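You operate a simulated robot arm through the tools that you are given. There is no shell and no other tool. Be economical: measure what you need, move in short steps, check, and stop when the job is done.

Carry out the task below with a simulated robot arm. There is one attempt and no reset: what you move stays moved.

TASK
Put three of the green beads from the top of the orange bench on top of the orange parcel.
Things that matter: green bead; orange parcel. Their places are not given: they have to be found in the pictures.

It is judged by the outcome, as a careful person would: the job done as asked, and still so three seconds after it is handed in. It fails if anything else is knocked over, pushed out of place, dropped, spilled or broken.

THE ROBOT
A 7-joint arm with a two-finger parallel gripper, fixed in place. Base frame: the origin is at the foot of the arm, x ahead of it, y to its left, z up; the work surface is at about z = 0.8. Lengths are in m, angles in degrees, forces in N, time in s.
With the tool pointing down near the work surface it reaches from about 0.3 to 0.7 m from the base axis. Its first joint turns from -66.0 to 66.0 degrees. Payload 1.57 kg.
Tool frame: the origin (TCP) lies between the finger pads and is the grasp point; the fingertips stand 0.03 m ahead of it; z points along the fingers, y is the line along which they close. The gripper opens to 0.11 m. The fingers are 0.024 m wide and 0.012 m thick; the gripper's body (0.048 by 0.112 m) begins 0.078 m behind the TCP.
Orientation is told as [roll, pitch, yaw] about the base's x, y, z axes, in that order, counted from this pose: with the fingers straight down and closing along the base's y, the tool's x points along the base's -x, its y along +y and its z along -z.

THE INTERFACE
- The arm moves only by the tool servo_tool. Its argument "rows" is a list that holds one entry, the list of rows, each a list of 4 numbers: the shift along the base's x, y, z in units of 40 mm (1.0 is 40 mm), then the turn about the base's z in units of 8 degrees (1.0 is 8 degrees). In form: [[[tx, ty, tz, spin], ...]]. A call has 1 to 20 rows; each row shifts and turns the commanded pose from where the row before left it. "gripper" is the closure, from 0 (fully open) to 1 (shut), set as the call begins (left out, the last holds). A call with a number of a shift or a turn outside -1 to 1 is refused whole. A row lasts 0.2 s, in which the tool goes at most 0.05 m and 8.6 degrees; a call with a longer step from one row to the next is refused whole, and so is a gripper value outside its range. A pose out of reach is approached as far as the arm can. The call stops where the force on the tool passes 40 N (or 10 N more than at its start, if that is more) or the arm is blocked; 0.2 s more then pass. The fingers move at their own pace (about 0.108 m/s each) and stop on an object; they squeeze with about 39 N. The grip force told is the motor's: it shows also when the fingers shut on nothing. Time passes only in rows, and 0.2 s behind the last, so rows that do not move let the fingers close. It gives the time, the measured TCP pose, the force on the tool (base axes), the opening and the grip force at its end, in the units of the frame above (readings bear some noise).
- Cameras (640 x 400 px; columns grow to the right, rows downward): "scene" is fixed at [0.1414, -0.3756, 1.41]; the picture's right is [0.94, -0.35, 0.00], its down [-0.18, -0.48, -0.86] and it looks along [0.30, 0.80, -0.52] (base axes); focal length 367 px, centre (320, 200). "wrist" rides on the gripper at [-0.036, 0, -0.08] in the tool frame; the picture's right is [0.00, -1.00, 0.00], its down [0.97, 0.00, -0.24] and it looks along [0.24, 0.00, 0.97] (tool axes); focal length 218 px, centre (320, 200).
- snapshot(camera): a new picture of that camera. No time passes.
- measure_at(camera, pixels): for up to 12 pixels [column, row] of the newest picture of that camera ("zoom" is the newest enlarged one), the place [x, y, z] in the base frame of the surface seen there, good to about 0.002 m. No time passes.
- inspect(camera, box): a new picture of the part [left, top, right, bottom] of that camera's present view, enlarged. No time passes.
- close_job(): hands the job in; it is judged then, once.

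Work in short steps. Measure before you move; look again where a grasp or a placing could have gone wrong, and mend it. You have 60 turns and 16 pictures in all, the two below and enlarged ones among them. Open the gripper and draw the arm clear of the work before you hand the job in, unless the task says otherwise; then end with one line.

The tools are called as a command line: name --argument value ..., lists and objects as JSON in quotes. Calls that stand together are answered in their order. servo_tool: Moves the arm, as the interface text tells. Its arguments: {"type":"object","properties":{"rows":{"type":"array"},"gripper":{"type":"number"}},"required":["rows"]} The other tools are called the same way: snapshot (camera) takes a picture; measure_at (camera, pixels) gives the place of the surface under pixels of a picture; inspect (camera, box) takes an enlarged picture of a part of a camera's view; close_job () hands the job in.

At the start:

```text
time: 0.0
eef_pos: [0.3653, 0.2318, 1.0703]
ee_rot: [0.0, 0.1, -0.1]
contact_force: [-0.1, -0.7, -0.8]
width: 0.1101
grip_force: 0.0
```

scene: 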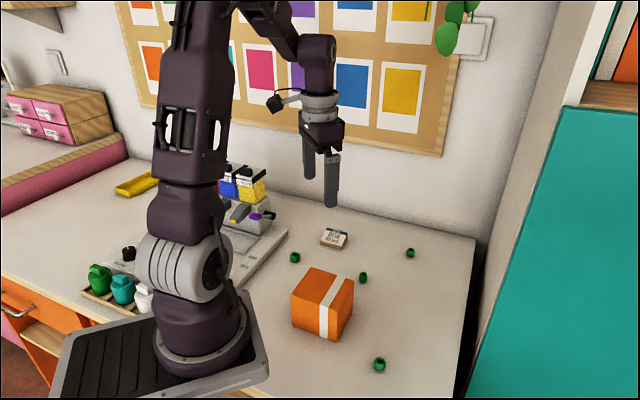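
wrist: 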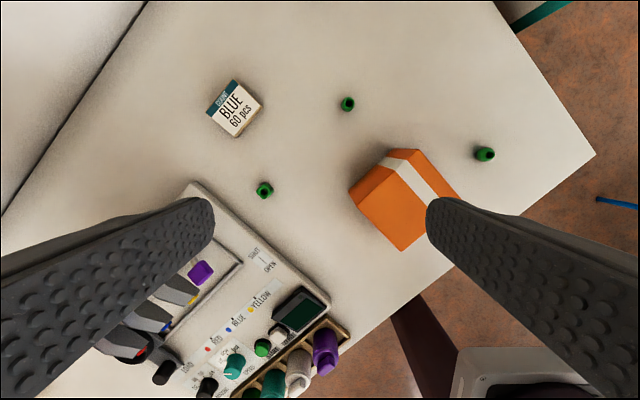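

The scene shows four green beads at about (295,257), (363,277), (410,252) and (379,364), with the orange parcel at (322,303). I'll enlarge that area to measure it.

inspect --camera "scene" --box '[270, 220, 430, 380]'

measure_at --camera "scene" --pixels '[[295, 257], [363, 277], [410, 252], [379, 364], [317, 268], [354, 279], [336, 309], [292, 297], [322, 288], [340, 250], [400, 300]]'

```text
2.50 times, centred on (350, 300) of scene
```

zoom: 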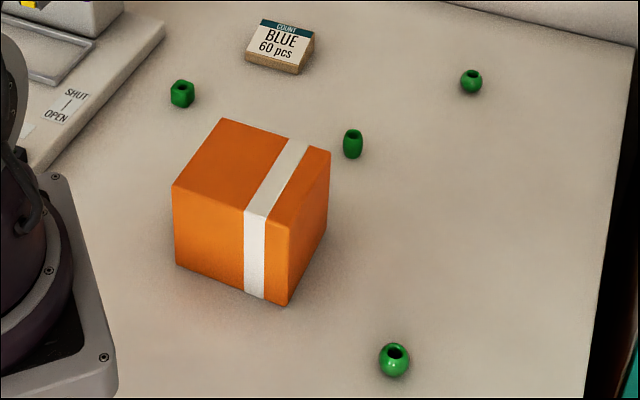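

```text
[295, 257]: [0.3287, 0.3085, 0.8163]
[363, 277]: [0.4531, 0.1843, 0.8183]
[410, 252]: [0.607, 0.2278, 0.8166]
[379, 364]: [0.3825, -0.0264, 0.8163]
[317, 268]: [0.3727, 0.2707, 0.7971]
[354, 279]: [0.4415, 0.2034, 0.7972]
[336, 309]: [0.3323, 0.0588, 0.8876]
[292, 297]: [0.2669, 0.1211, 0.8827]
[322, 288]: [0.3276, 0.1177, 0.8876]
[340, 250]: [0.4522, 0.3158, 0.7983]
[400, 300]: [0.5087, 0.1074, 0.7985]
```

Next I'll take finer measurements of the beads and the parcel's top corners from the zoom.

measure_at --camera "zoom" --pixels '[[182, 98], [182, 86], [352, 150], [352, 134], [471, 85], [471, 74], [393, 365], [395, 351], [224, 121], [327, 153], [290, 224], [176, 186]]'

measure_at --camera "zoom" --pixels '[[173, 95], [193, 95], [344, 146], [362, 146], [461, 82], [481, 82], [380, 360], [408, 360], [244, 164], [270, 170], [230, 180], [285, 185]]'

```text
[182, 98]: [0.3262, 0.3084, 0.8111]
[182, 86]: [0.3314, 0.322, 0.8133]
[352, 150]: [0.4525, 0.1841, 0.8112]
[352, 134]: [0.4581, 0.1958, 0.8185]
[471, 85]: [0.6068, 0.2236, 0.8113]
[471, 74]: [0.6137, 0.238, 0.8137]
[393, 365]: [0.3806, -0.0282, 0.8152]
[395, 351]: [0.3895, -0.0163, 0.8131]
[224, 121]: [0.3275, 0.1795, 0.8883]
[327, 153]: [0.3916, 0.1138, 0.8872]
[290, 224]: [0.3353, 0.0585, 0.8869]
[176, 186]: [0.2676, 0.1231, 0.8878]
```

```text
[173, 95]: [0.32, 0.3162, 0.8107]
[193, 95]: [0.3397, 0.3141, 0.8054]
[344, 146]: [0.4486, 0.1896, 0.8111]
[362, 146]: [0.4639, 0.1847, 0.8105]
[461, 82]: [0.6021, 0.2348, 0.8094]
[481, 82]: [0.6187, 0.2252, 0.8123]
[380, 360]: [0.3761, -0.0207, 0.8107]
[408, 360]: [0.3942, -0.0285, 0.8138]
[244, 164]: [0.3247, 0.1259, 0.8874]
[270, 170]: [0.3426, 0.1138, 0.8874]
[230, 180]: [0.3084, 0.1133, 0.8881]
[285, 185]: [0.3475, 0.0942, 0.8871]
```

Bead B (the barrel) is at about (0.457,0.191), the cube A at (0.330,0.317) and the round D at (0.386,-0.022). The parcel top is at z≈0.888, turned 45°, with the plain orange area on its left side. I'll hover over B at yaw 45°, partly open.

servo_tool --rows '[[[0.383, -0.17, -0.708, 0.94], [0.383, -0.17, -0.708, 0.94], [0.383, -0.17, -0.708, 0.94], [0.383, -0.17, -0.708, 0.94], [0.383, -0.17, -0.708, 0.94], [0.383, -0.17, -0.708, 0.94], [0, 0, 0, 0], [0, 0, 0, 0]]]' --gripper 0.5

snapshot --camera "wrist"

```text
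time: 1.8
eef_pos: [0.4552, 0.1899, 0.9007]
ee_rot: [0.0, 0.0, 45.2]
contact_force: [0.8, 0.7, 0.0]
width: 0.0551
grip_force: 0.0
```

```text
12 pictures are left
```

wrist: 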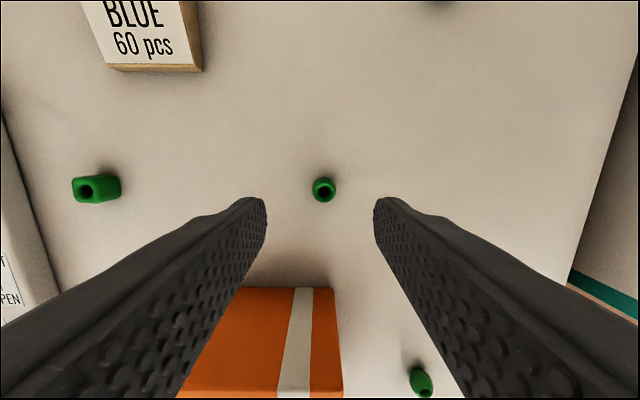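

B is between the fingers at (324,190). I'll measure its rim and the cube as well.

measure_at --camera "wrist" --pixels '[[314, 190], [334, 190], [324, 180], [324, 200], [324, 187], [75, 190], [117, 188], [96, 178], [96, 201], [410, 370], [430, 380], [350, 250]]'

```text
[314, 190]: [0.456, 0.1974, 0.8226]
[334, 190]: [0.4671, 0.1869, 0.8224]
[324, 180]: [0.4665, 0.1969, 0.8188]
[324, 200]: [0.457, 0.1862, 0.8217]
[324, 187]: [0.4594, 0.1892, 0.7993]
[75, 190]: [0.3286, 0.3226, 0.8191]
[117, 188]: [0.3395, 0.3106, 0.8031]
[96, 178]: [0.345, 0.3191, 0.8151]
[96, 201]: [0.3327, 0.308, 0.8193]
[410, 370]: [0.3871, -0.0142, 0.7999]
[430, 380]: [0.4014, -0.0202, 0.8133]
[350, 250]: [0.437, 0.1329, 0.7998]
```

B's centre is at about (0.461,0.192) and its top at 0.8225. I'll correct the position, descend until the fingertips are about 5 mm above the bench, then close.

servo_tool --rows '[[[0.13, 0.05, -0.3, 0], [0, 0, -0.5, 0], [0, 0, -0.5, 0], [0, 0, -0.37, 0], [0, 0, 0, 0]]]'

servo_tool --rows '[[[0, 0, 0, 0], [0, 0, 0, 0], [0, 0, 0, 0]]]' --gripper 1

```text
time: 3.0
eef_pos: [0.4626, 0.192, 0.8328]
ee_rot: [0.0, 0.0, 45.1]
contact_force: [0.1, -0.4, 0.4]
width: 0.055
grip_force: 0.0
```

```text
time: 3.8
eef_pos: [0.4623, 0.1914, 0.8326]
ee_rot: [0.0, 0.0, 45.0]
contact_force: [-0.6, 0.0, 0.1]
width: 0.0107
grip_force: 28.4
```

The width stopped at 0.0107, so it's holding something. I'll lift and check.

servo_tool --rows '[[[0, 0, 0.4, 0], [0, 0, 0.8, 0], [0, 0, 0.8, 0], [0, 0, 0.8, 0], [0, 0, 0, 0]]]'

snapshot --camera "wrist"

```text
time: 5.0
eef_pos: [0.4634, 0.192, 0.9462]
ee_rot: [0.0, 0.0, 45.1]
contact_force: [0.4, 0.0, 0.8]
width: 0.0106
grip_force: 28.2
```

```text
11 pictures are left
```

wrist: 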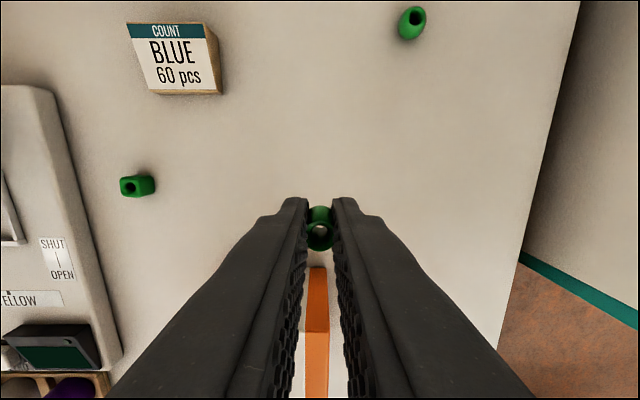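

The bead is held at (320,228). I'll enlarge the view to judge its tilt.

inspect --camera "wrist" --box '[280, 190, 360, 270]'

measure_at --camera "wrist" --pixels '[[320, 210], [320, 218], [320, 246], [310, 232], [331, 232], [126, 188], [140, 178], [138, 196], [121, 188], [152, 186]]'

```text
5.00 times, centred on (320, 230) of wrist
```

zoom: 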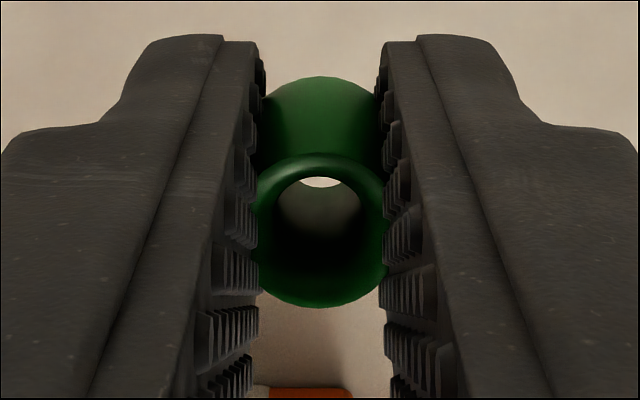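

```text
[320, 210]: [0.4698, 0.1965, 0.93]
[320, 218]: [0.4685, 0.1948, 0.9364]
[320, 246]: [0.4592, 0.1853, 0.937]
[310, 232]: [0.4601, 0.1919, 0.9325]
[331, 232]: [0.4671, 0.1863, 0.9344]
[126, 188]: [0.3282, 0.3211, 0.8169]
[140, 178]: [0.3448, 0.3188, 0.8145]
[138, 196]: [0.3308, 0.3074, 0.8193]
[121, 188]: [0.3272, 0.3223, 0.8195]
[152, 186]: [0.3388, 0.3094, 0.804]
```

The bead is upright, its rim level at z≈0.937. Next I'll move above the parcel to slot P1 (0.299,0.114).

servo_tool --rows '[[[0, 0, 0.4, 0], [-0.82, -0.39, 0, 0], [-0.82, -0.39, 0, 0], [-0.82, -0.39, 0, 0], [-0.82, -0.39, 0, 0], [-0.82, -0.39, 0, 0], [0, 0, 0, 0], [0, 0, 0, 0]]]'

```text
time: 6.8
eef_pos: [0.2987, 0.1152, 0.961]
ee_rot: [0.0, 0.0, 45.2]
contact_force: [-0.5, -0.4, -0.4]
width: 0.0106
grip_force: 28.0
```

I'm above P1 at z≈0.961, so I'll lower to just above contact.

servo_tool --rows '[[[0, 0, -0.4, 0], [0, 0, -0.3, 0], [0, 0, -0.2, 0], [0, 0, -0.06, 0], [0, 0, 0, 0], [0, 0, 0, 0]]]'

inspect --camera "scene" --box '[280, 240, 360, 320]'

```text
time: 8.2
eef_pos: [0.2978, 0.1129, 0.9233]
ee_rot: [0.1, 0.0, 45.1]
contact_force: [0.1, -0.2, -0.6]
width: 0.0107
grip_force: 28.2
```

```text
5.00 times, centred on (320, 280) of scene
```

zoom: 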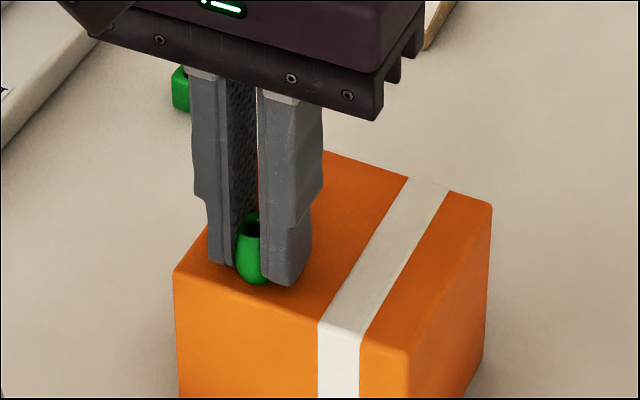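

The bead is very near the surface. I'll nudge down to feel for contact.

servo_tool --rows '[[[0, 0, -0.03, 0], [0, 0, 0, 0]]]'

```text
time: 8.8
eef_pos: [0.2972, 0.1136, 0.922]
ee_rot: [0.1, 0.1, 45.1]
contact_force: [0.3, -0.9, 9.2]
width: 0.0108
grip_force: 28.3
```

Contact is made at 9 N. I'll open just enough to release, then rise straight up.

servo_tool --rows '[[[0, 0, 0.01, 0], [0, 0, 0, 0], [0, 0, 0, 0]]]' --gripper 0.6

servo_tool --rows '[[[0, 0, 0.3, 0], [0, 0, 0.6, 0], [0, 0, 0.8, 0], [0, 0, 0, 0]]]'

snapshot --camera "wrist"

```text
time: 9.6
eef_pos: [0.2993, 0.1151, 0.9233]
ee_rot: [-0.1, 0.0, 45.0]
contact_force: [0.3, 0.3, 0.2]
width: 0.0438
grip_force: 0.1
```

```text
time: 10.6
eef_pos: [0.3006, 0.1151, 0.9904]
ee_rot: [0.0, -0.1, 45.0]
contact_force: [0.3, -0.3, -0.5]
width: 0.0439
grip_force: 0.0
```

```text
8 pictures are left
```

wrist: 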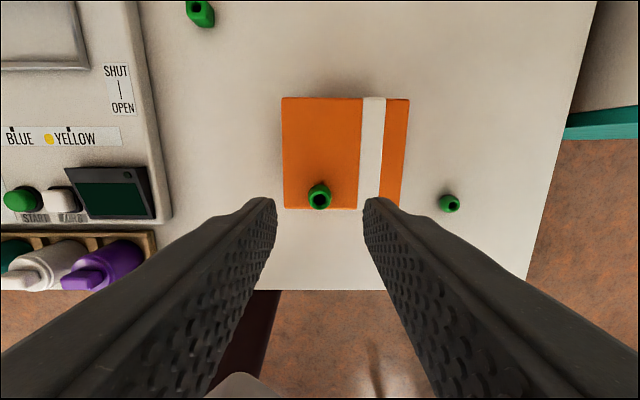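

The barrel stands at P1. Next is the cube bead, at about (0.335,0.317).

servo_tool --rows '[[[0.146, 0.84, 0, 0], [0.146, 0.84, 0, 0], [0.146, 0.84, 0, 0], [0.146, 0.84, 0, 0], [0.146, 0.84, 0, 0], [0.146, 0.84, 0, 0], [0, 0, -0.7, 0], [0, 0, -0.7, 0], [0, 0, 0, 0], [0, 0, 0, 0]]]' --gripper 0.5

inspect --camera "wrist" --box '[260, 140, 380, 260]'

```text
time: 12.8
eef_pos: [0.3338, 0.3153, 0.9353]
ee_rot: [-0.1, 0.0, 45.2]
contact_force: [0.0, 0.4, 0.1]
width: 0.0551
grip_force: 0.1
```

```text
3.33 times, centred on (320, 200) of wrist
```

zoom: 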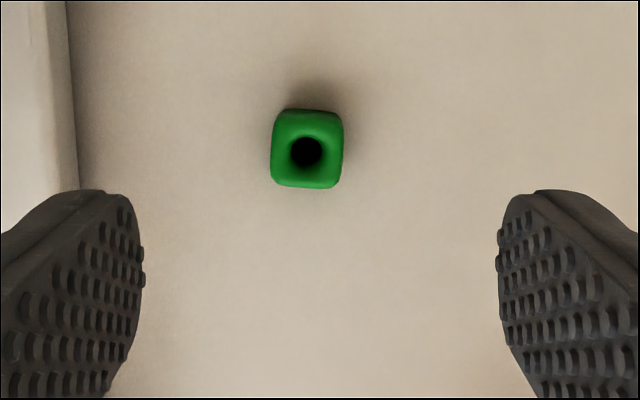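

measure_at --camera "zoom" --pixels '[[275, 150], [338, 150], [306, 118], [306, 182], [62, 100], [68, 180], [78, 180], [290, 128], [325, 170]]'

```text
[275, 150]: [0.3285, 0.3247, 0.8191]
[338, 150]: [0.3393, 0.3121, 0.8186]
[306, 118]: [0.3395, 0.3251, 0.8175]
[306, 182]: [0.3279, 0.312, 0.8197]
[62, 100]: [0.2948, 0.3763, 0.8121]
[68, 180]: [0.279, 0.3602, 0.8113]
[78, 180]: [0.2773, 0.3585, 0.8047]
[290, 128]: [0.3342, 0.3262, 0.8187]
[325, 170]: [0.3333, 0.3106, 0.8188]
```

The cube's centre is at (0.334,0.3185), turned about -4° from the gripper, and the machine edge is 67 mm away. I'll align, descend and close.

servo_tool --rows '[[[0.01, 0.06, -0.3, -0.4], [0, 0, -0.7, 0], [0, 0, -0.7, 0], [0, 0, -0.5, 0], [0, 0, -0.33, 0], [0, 0, 0, 0]]]'

servo_tool --rows '[[[0, 0, 0, 0], [0, 0, 0, 0], [0, 0, 0, 0]]]' --gripper 1

servo_tool --rows '[[[0, 0, 0.4, 0], [0, 0, 0.8, 0], [0, 0, 0.8, 0], [0, 0, 0.8, 0], [0, 0, 0.5, 0], [0, 0, 0, 0]]]'

inspect --camera "wrist" --box '[280, 190, 360, 270]'

```text
time: 14.2
eef_pos: [0.3337, 0.319, 0.833]
ee_rot: [-0.1, -0.1, 42.0]
contact_force: [-0.3, -0.3, 0.8]
width: 0.0549
grip_force: 0.1
```

```text
time: 15.0
eef_pos: [0.3345, 0.3193, 0.8342]
ee_rot: [0.0, 0.0, 41.9]
contact_force: [0.1, -0.6, -0.3]
width: 0.0175
grip_force: 32.8
```

```text
time: 16.4
eef_pos: [0.3344, 0.3203, 0.9659]
ee_rot: [0.0, -0.1, 42.0]
contact_force: [0.2, 0.2, -0.7]
width: 0.0176
grip_force: 32.2
```

```text
5.00 times, centred on (320, 230) of wrist
```

zoom: 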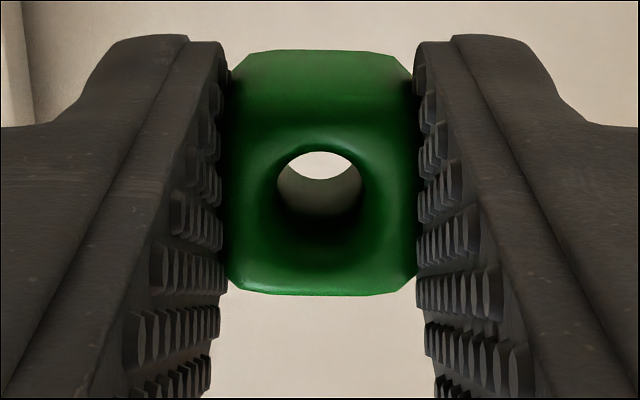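

The cube is held upright. I'll carry it to P2 (0.317,0.132) and lower to just above the parcel.

servo_tool --rows '[[[-0.07, -0.78, 0, 0.4], [-0.07, -0.78, 0, 0], [-0.07, -0.78, 0, 0], [-0.07, -0.78, 0, 0], [-0.07, -0.78, 0, 0], [-0.07, -0.78, 0, 0], [0, 0, 0, 0], [0, 0, 0, 0]]]'

servo_tool --rows '[[[0, 0, -0.4, 0], [0, 0, -0.3, 0], [0, 0, -0.2, 0], [0, 0, -0.12, 0], [0, 0, 0, 0], [0, 0, 0, 0]]]'

```text
time: 18.2
eef_pos: [0.3175, 0.1327, 0.9641]
ee_rot: [0.1, 0.0, 45.1]
contact_force: [-0.5, -0.5, -0.5]
width: 0.0175
grip_force: 31.8
```

```text
time: 19.6
eef_pos: [0.3173, 0.1316, 0.9235]
ee_rot: [0.0, 0.0, 45.1]
contact_force: [0.0, 0.4, 0.3]
width: 0.0177
grip_force: 31.4
```

No contact yet, so I'll nudge down.

servo_tool --rows '[[[0, 0, -0.03, 0], [0, 0, 0, 0]]]'

```text
time: 20.2
eef_pos: [0.3165, 0.1317, 0.9217]
ee_rot: [0.0, 0.0, 45.1]
contact_force: [-1.2, 0.1, 10.5]
width: 0.0178
grip_force: 32.3
```

Contact again, so I'll release and rise.

servo_tool --rows '[[[0, 0, 0.01, 0], [0, 0, 0, 0], [0, 0, 0, 0]]]' --gripper 0.6

servo_tool --rows '[[[0, 0, 0.3, 0], [0, 0, 0.6, 0], [0, 0, 0.8, 0], [0, 0, 0, 0]]]'

snapshot --camera "wrist"

```text
time: 21.0
eef_pos: [0.3169, 0.1308, 0.9235]
ee_rot: [0.0, 0.0, 45.2]
contact_force: [-0.9, -0.2, -0.1]
width: 0.0439
grip_force: 0.0
```

```text
time: 22.0
eef_pos: [0.3173, 0.1318, 0.9903]
ee_rot: [0.0, 0.0, 45.1]
contact_force: [0.1, 0.6, 0.3]
width: 0.044
grip_force: 0.0
```

```text
5 pictures are left
```

wrist: 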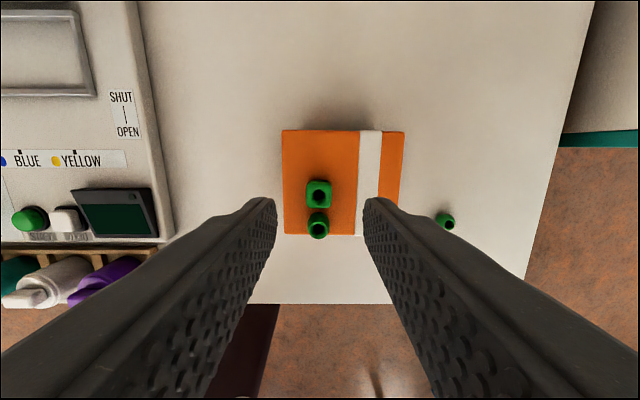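

Two beads are placed. Next is the round bead D.

servo_tool --rows '[[[0.345, -0.77, 0, 0], [0.345, -0.77, 0, 0], [0.345, -0.77, 0, 0], [0.345, -0.77, 0, 0], [0.345, -0.77, 0, 0], [0, 0, -0.7, 0], [0, 0, -0.7, 0], [0, 0, 0, 0], [0, 0, 0, 0]]]' --gripper 0.5

inspect --camera "wrist" --box '[260, 140, 380, 260]'

measure_at --camera "zoom" --pixels '[[275, 150], [338, 150], [306, 118], [306, 182], [306, 150]]'

```text
time: 24.0
eef_pos: [0.3848, -0.0213, 0.9361]
ee_rot: [0.0, -0.1, 45.2]
contact_force: [-1.2, 0.0, -0.1]
width: 0.0552
grip_force: 0.1
```

```text
3.33 times, centred on (320, 200) of wrist
```

zoom: 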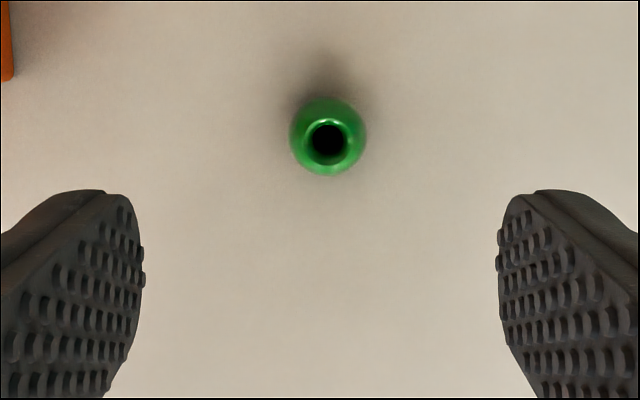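

```text
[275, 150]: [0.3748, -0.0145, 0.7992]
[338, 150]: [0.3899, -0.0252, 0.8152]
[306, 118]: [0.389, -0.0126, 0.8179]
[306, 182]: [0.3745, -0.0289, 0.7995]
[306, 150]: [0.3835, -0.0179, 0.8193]
```

measure_at --camera "zoom" --pixels '[[308, 140], [348, 140], [327, 122], [327, 162], [294, 137], [363, 137]]'

```text
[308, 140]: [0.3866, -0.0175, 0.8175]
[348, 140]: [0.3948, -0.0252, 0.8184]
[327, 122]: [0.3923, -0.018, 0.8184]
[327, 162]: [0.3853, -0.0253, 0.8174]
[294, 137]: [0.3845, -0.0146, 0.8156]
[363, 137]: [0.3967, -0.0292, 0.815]
```

The round bead's centre is at (0.390,-0.0215). I'll shift, descend, grasp, lift and look.

servo_tool --rows '[[[0.095, 0.01, -0.3, 0], [0, 0, -0.7, 0], [0, 0, -0.7, 0], [0, 0, -0.5, 0], [0, 0, -0.39, 0], [0, 0, 0, 0]]]'

servo_tool --rows '[[[0, 0, 0, 0], [0, 0, 0, 0], [0, 0, 0, 0]]]' --gripper 1

servo_tool --rows '[[[0, 0, 0.4, 0], [0, 0, 0.8, 0], [0, 0, 0.8, 0], [0, 0, 0.8, 0], [0, 0, 0.6, 0], [0, 0, 0, 0]]]'

inspect --camera "wrist" --box '[280, 190, 360, 270]'

```text
time: 25.4
eef_pos: [0.389, -0.0242, 0.8306]
ee_rot: [-0.1, 0.0, 45.1]
contact_force: [-0.8, 0.3, 0.4]
width: 0.0551
grip_force: 0.0
```

```text
time: 26.2
eef_pos: [0.3899, -0.0226, 0.8316]
ee_rot: [0.0, 0.0, 45.1]
contact_force: [-1.1, 0.0, -0.3]
width: 0.0202
grip_force: 34.3
```

```text
time: 27.6
eef_pos: [0.3903, -0.0229, 0.9695]
ee_rot: [0.0, 0.0, 45.0]
contact_force: [0.5, -0.2, -0.9]
width: 0.0207
grip_force: 33.9
```

```text
5.00 times, centred on (320, 230) of wrist
```

zoom: 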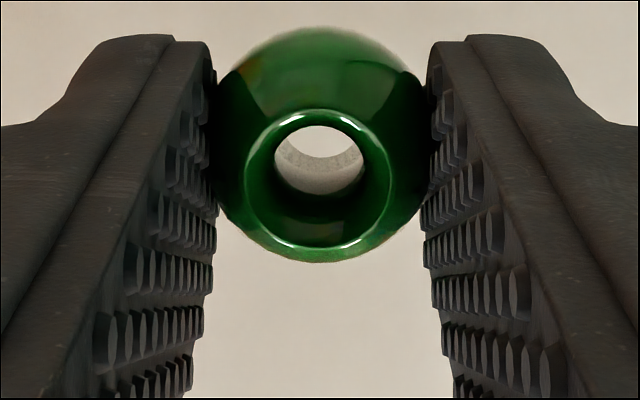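

I'll check that the rim is level, since the round bead could pivot about the pads.

measure_at --camera "zoom" --pixels '[[318, 118], [318, 242], [250, 180], [387, 180], [318, 250]]'

```text
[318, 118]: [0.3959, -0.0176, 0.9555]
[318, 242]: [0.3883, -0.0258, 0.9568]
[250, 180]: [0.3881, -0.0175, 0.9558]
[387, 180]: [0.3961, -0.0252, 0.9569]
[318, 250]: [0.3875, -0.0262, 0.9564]
```

The rim is level within noise. I'll carry the bead to P3 (≈0.3365,0.151) and lower to just above the surface.

servo_tool --rows '[[[-0.227, 0.715, 0, 0], [-0.227, 0.715, 0, 0], [-0.227, 0.715, 0, 0], [-0.227, 0.715, 0, 0], [-0.227, 0.715, 0, 0], [-0.227, 0.715, 0, 0], [0, 0, 0, 0], [0, 0, 0, 0]]]'

servo_tool --rows '[[[0, 0, -0.4, 0], [0, 0, -0.4, 0], [0, 0, -0.2, 0], [0, 0, -0.13, 0], [0, 0, 0, 0], [0, 0, 0, 0]]]'

servo_tool --rows '[[[0, 0, -0.03, 0], [0, 0, 0, 0]]]'

```text
time: 29.4
eef_pos: [0.3363, 0.1473, 0.966]
ee_rot: [0.0, -0.1, 45.1]
contact_force: [0.0, 0.3, -0.6]
width: 0.0201
grip_force: 33.6
```

```text
time: 30.8
eef_pos: [0.3359, 0.149, 0.9213]
ee_rot: [0.0, -0.1, 45.1]
contact_force: [0.0, -0.2, 0.1]
width: 0.0202
grip_force: 34.4
```

```text
time: 31.4
eef_pos: [0.3368, 0.1488, 0.9221]
ee_rot: [0.0, 0.0, 45.1]
contact_force: [2.2, -5.2, 22.4]
width: 0.0206
grip_force: 34.3
```

Contact is firmer here at 22 N, with some sideways load. I'll back off a little and look before releasing.

servo_tool --rows '[[[0, 0, 0.015, 0], [0, 0, 0, 0]]]'

inspect --camera "wrist" --box '[270, 180, 370, 280]'

measure_at --camera "zoom" --pixels '[[318, 145], [318, 245], [265, 193], [372, 193]]'

```text
time: 32.0
eef_pos: [0.3359, 0.1497, 0.9211]
ee_rot: [0.1, 0.0, 45.1]
contact_force: [0.4, -1.0, -0.1]
width: 0.0206
grip_force: 34.0
```

```text
4.00 times, centred on (320, 230) of wrist
```

zoom: 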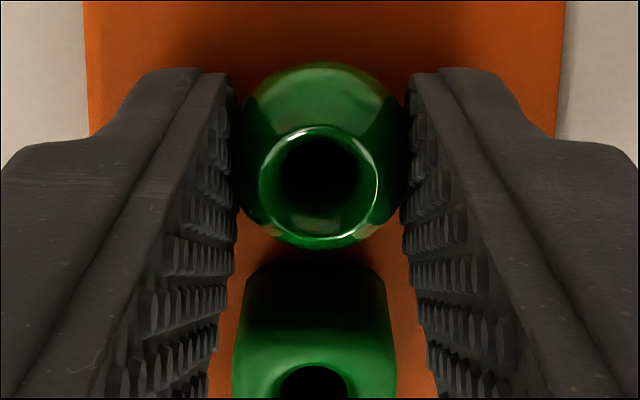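

```text
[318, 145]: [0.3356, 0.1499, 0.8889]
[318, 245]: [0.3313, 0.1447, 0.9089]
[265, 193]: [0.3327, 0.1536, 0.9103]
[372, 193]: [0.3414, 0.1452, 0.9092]
```

The bead is nearly level and seated just at the surface. Releasing and rising.

servo_tool --rows '[[[0, 0, 0, 0], [0, 0, 0, 0], [0, 0, 0, 0]]]' --gripper 0.6

servo_tool --rows '[[[0, 0, 0.2, 0], [0, 0, 0.6, 0], [0, 0, 0.8, 0], [0, 0.3, 0.9, 0], [0, 0.9, 0.3, 0], [0, 0.9, 0, 0], [0.3, 0.9, 0, 0], [0, 0, 0, 0]]]'

inspect --camera "scene" --box '[270, 220, 430, 380]'

```text
time: 32.8
eef_pos: [0.3357, 0.1493, 0.9209]
ee_rot: [0.0, 0.0, 45.1]
contact_force: [-0.5, -0.2, -0.2]
width: 0.0442
grip_force: 0.0
```

```text
time: 34.6
eef_pos: [0.3474, 0.2706, 1.0323]
ee_rot: [0.0, 0.1, 45.1]
contact_force: [-0.2, -0.3, 0.5]
width: 0.0441
grip_force: 0.2
```

```text
2.50 times, centred on (350, 300) of scene
```

zoom: 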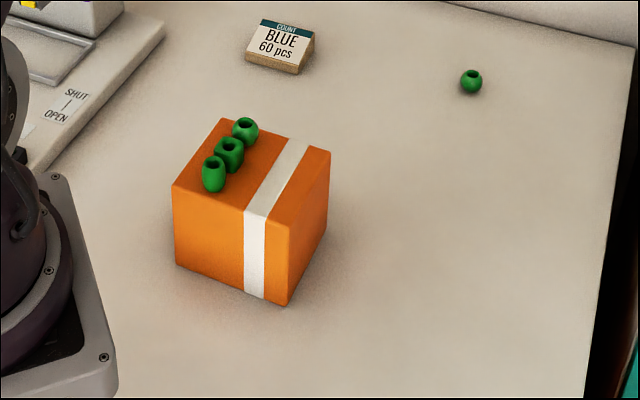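

All three beads stand on the parcel, which hasn't moved, and the fourth bead is untouched. The gripper is clear, so I'll open it fully and hand in.

servo_tool --rows '[[[0, 0, 0.3, 0], [0, 0, 0, 0], [0, 0, 0, 0]]]' --gripper 0

close_job

```text
time: 35.4
eef_pos: [0.3452, 0.2692, 1.0443]
ee_rot: [-0.1, -0.1, 45.1]
contact_force: [1.1, 0.6, 0.2]
width: 0.11
grip_force: 0.1
```

```text
The job is handed in.
```

Three green beads are standing on top of the orange parcel; nothing else was disturbed, and the job is handed in.
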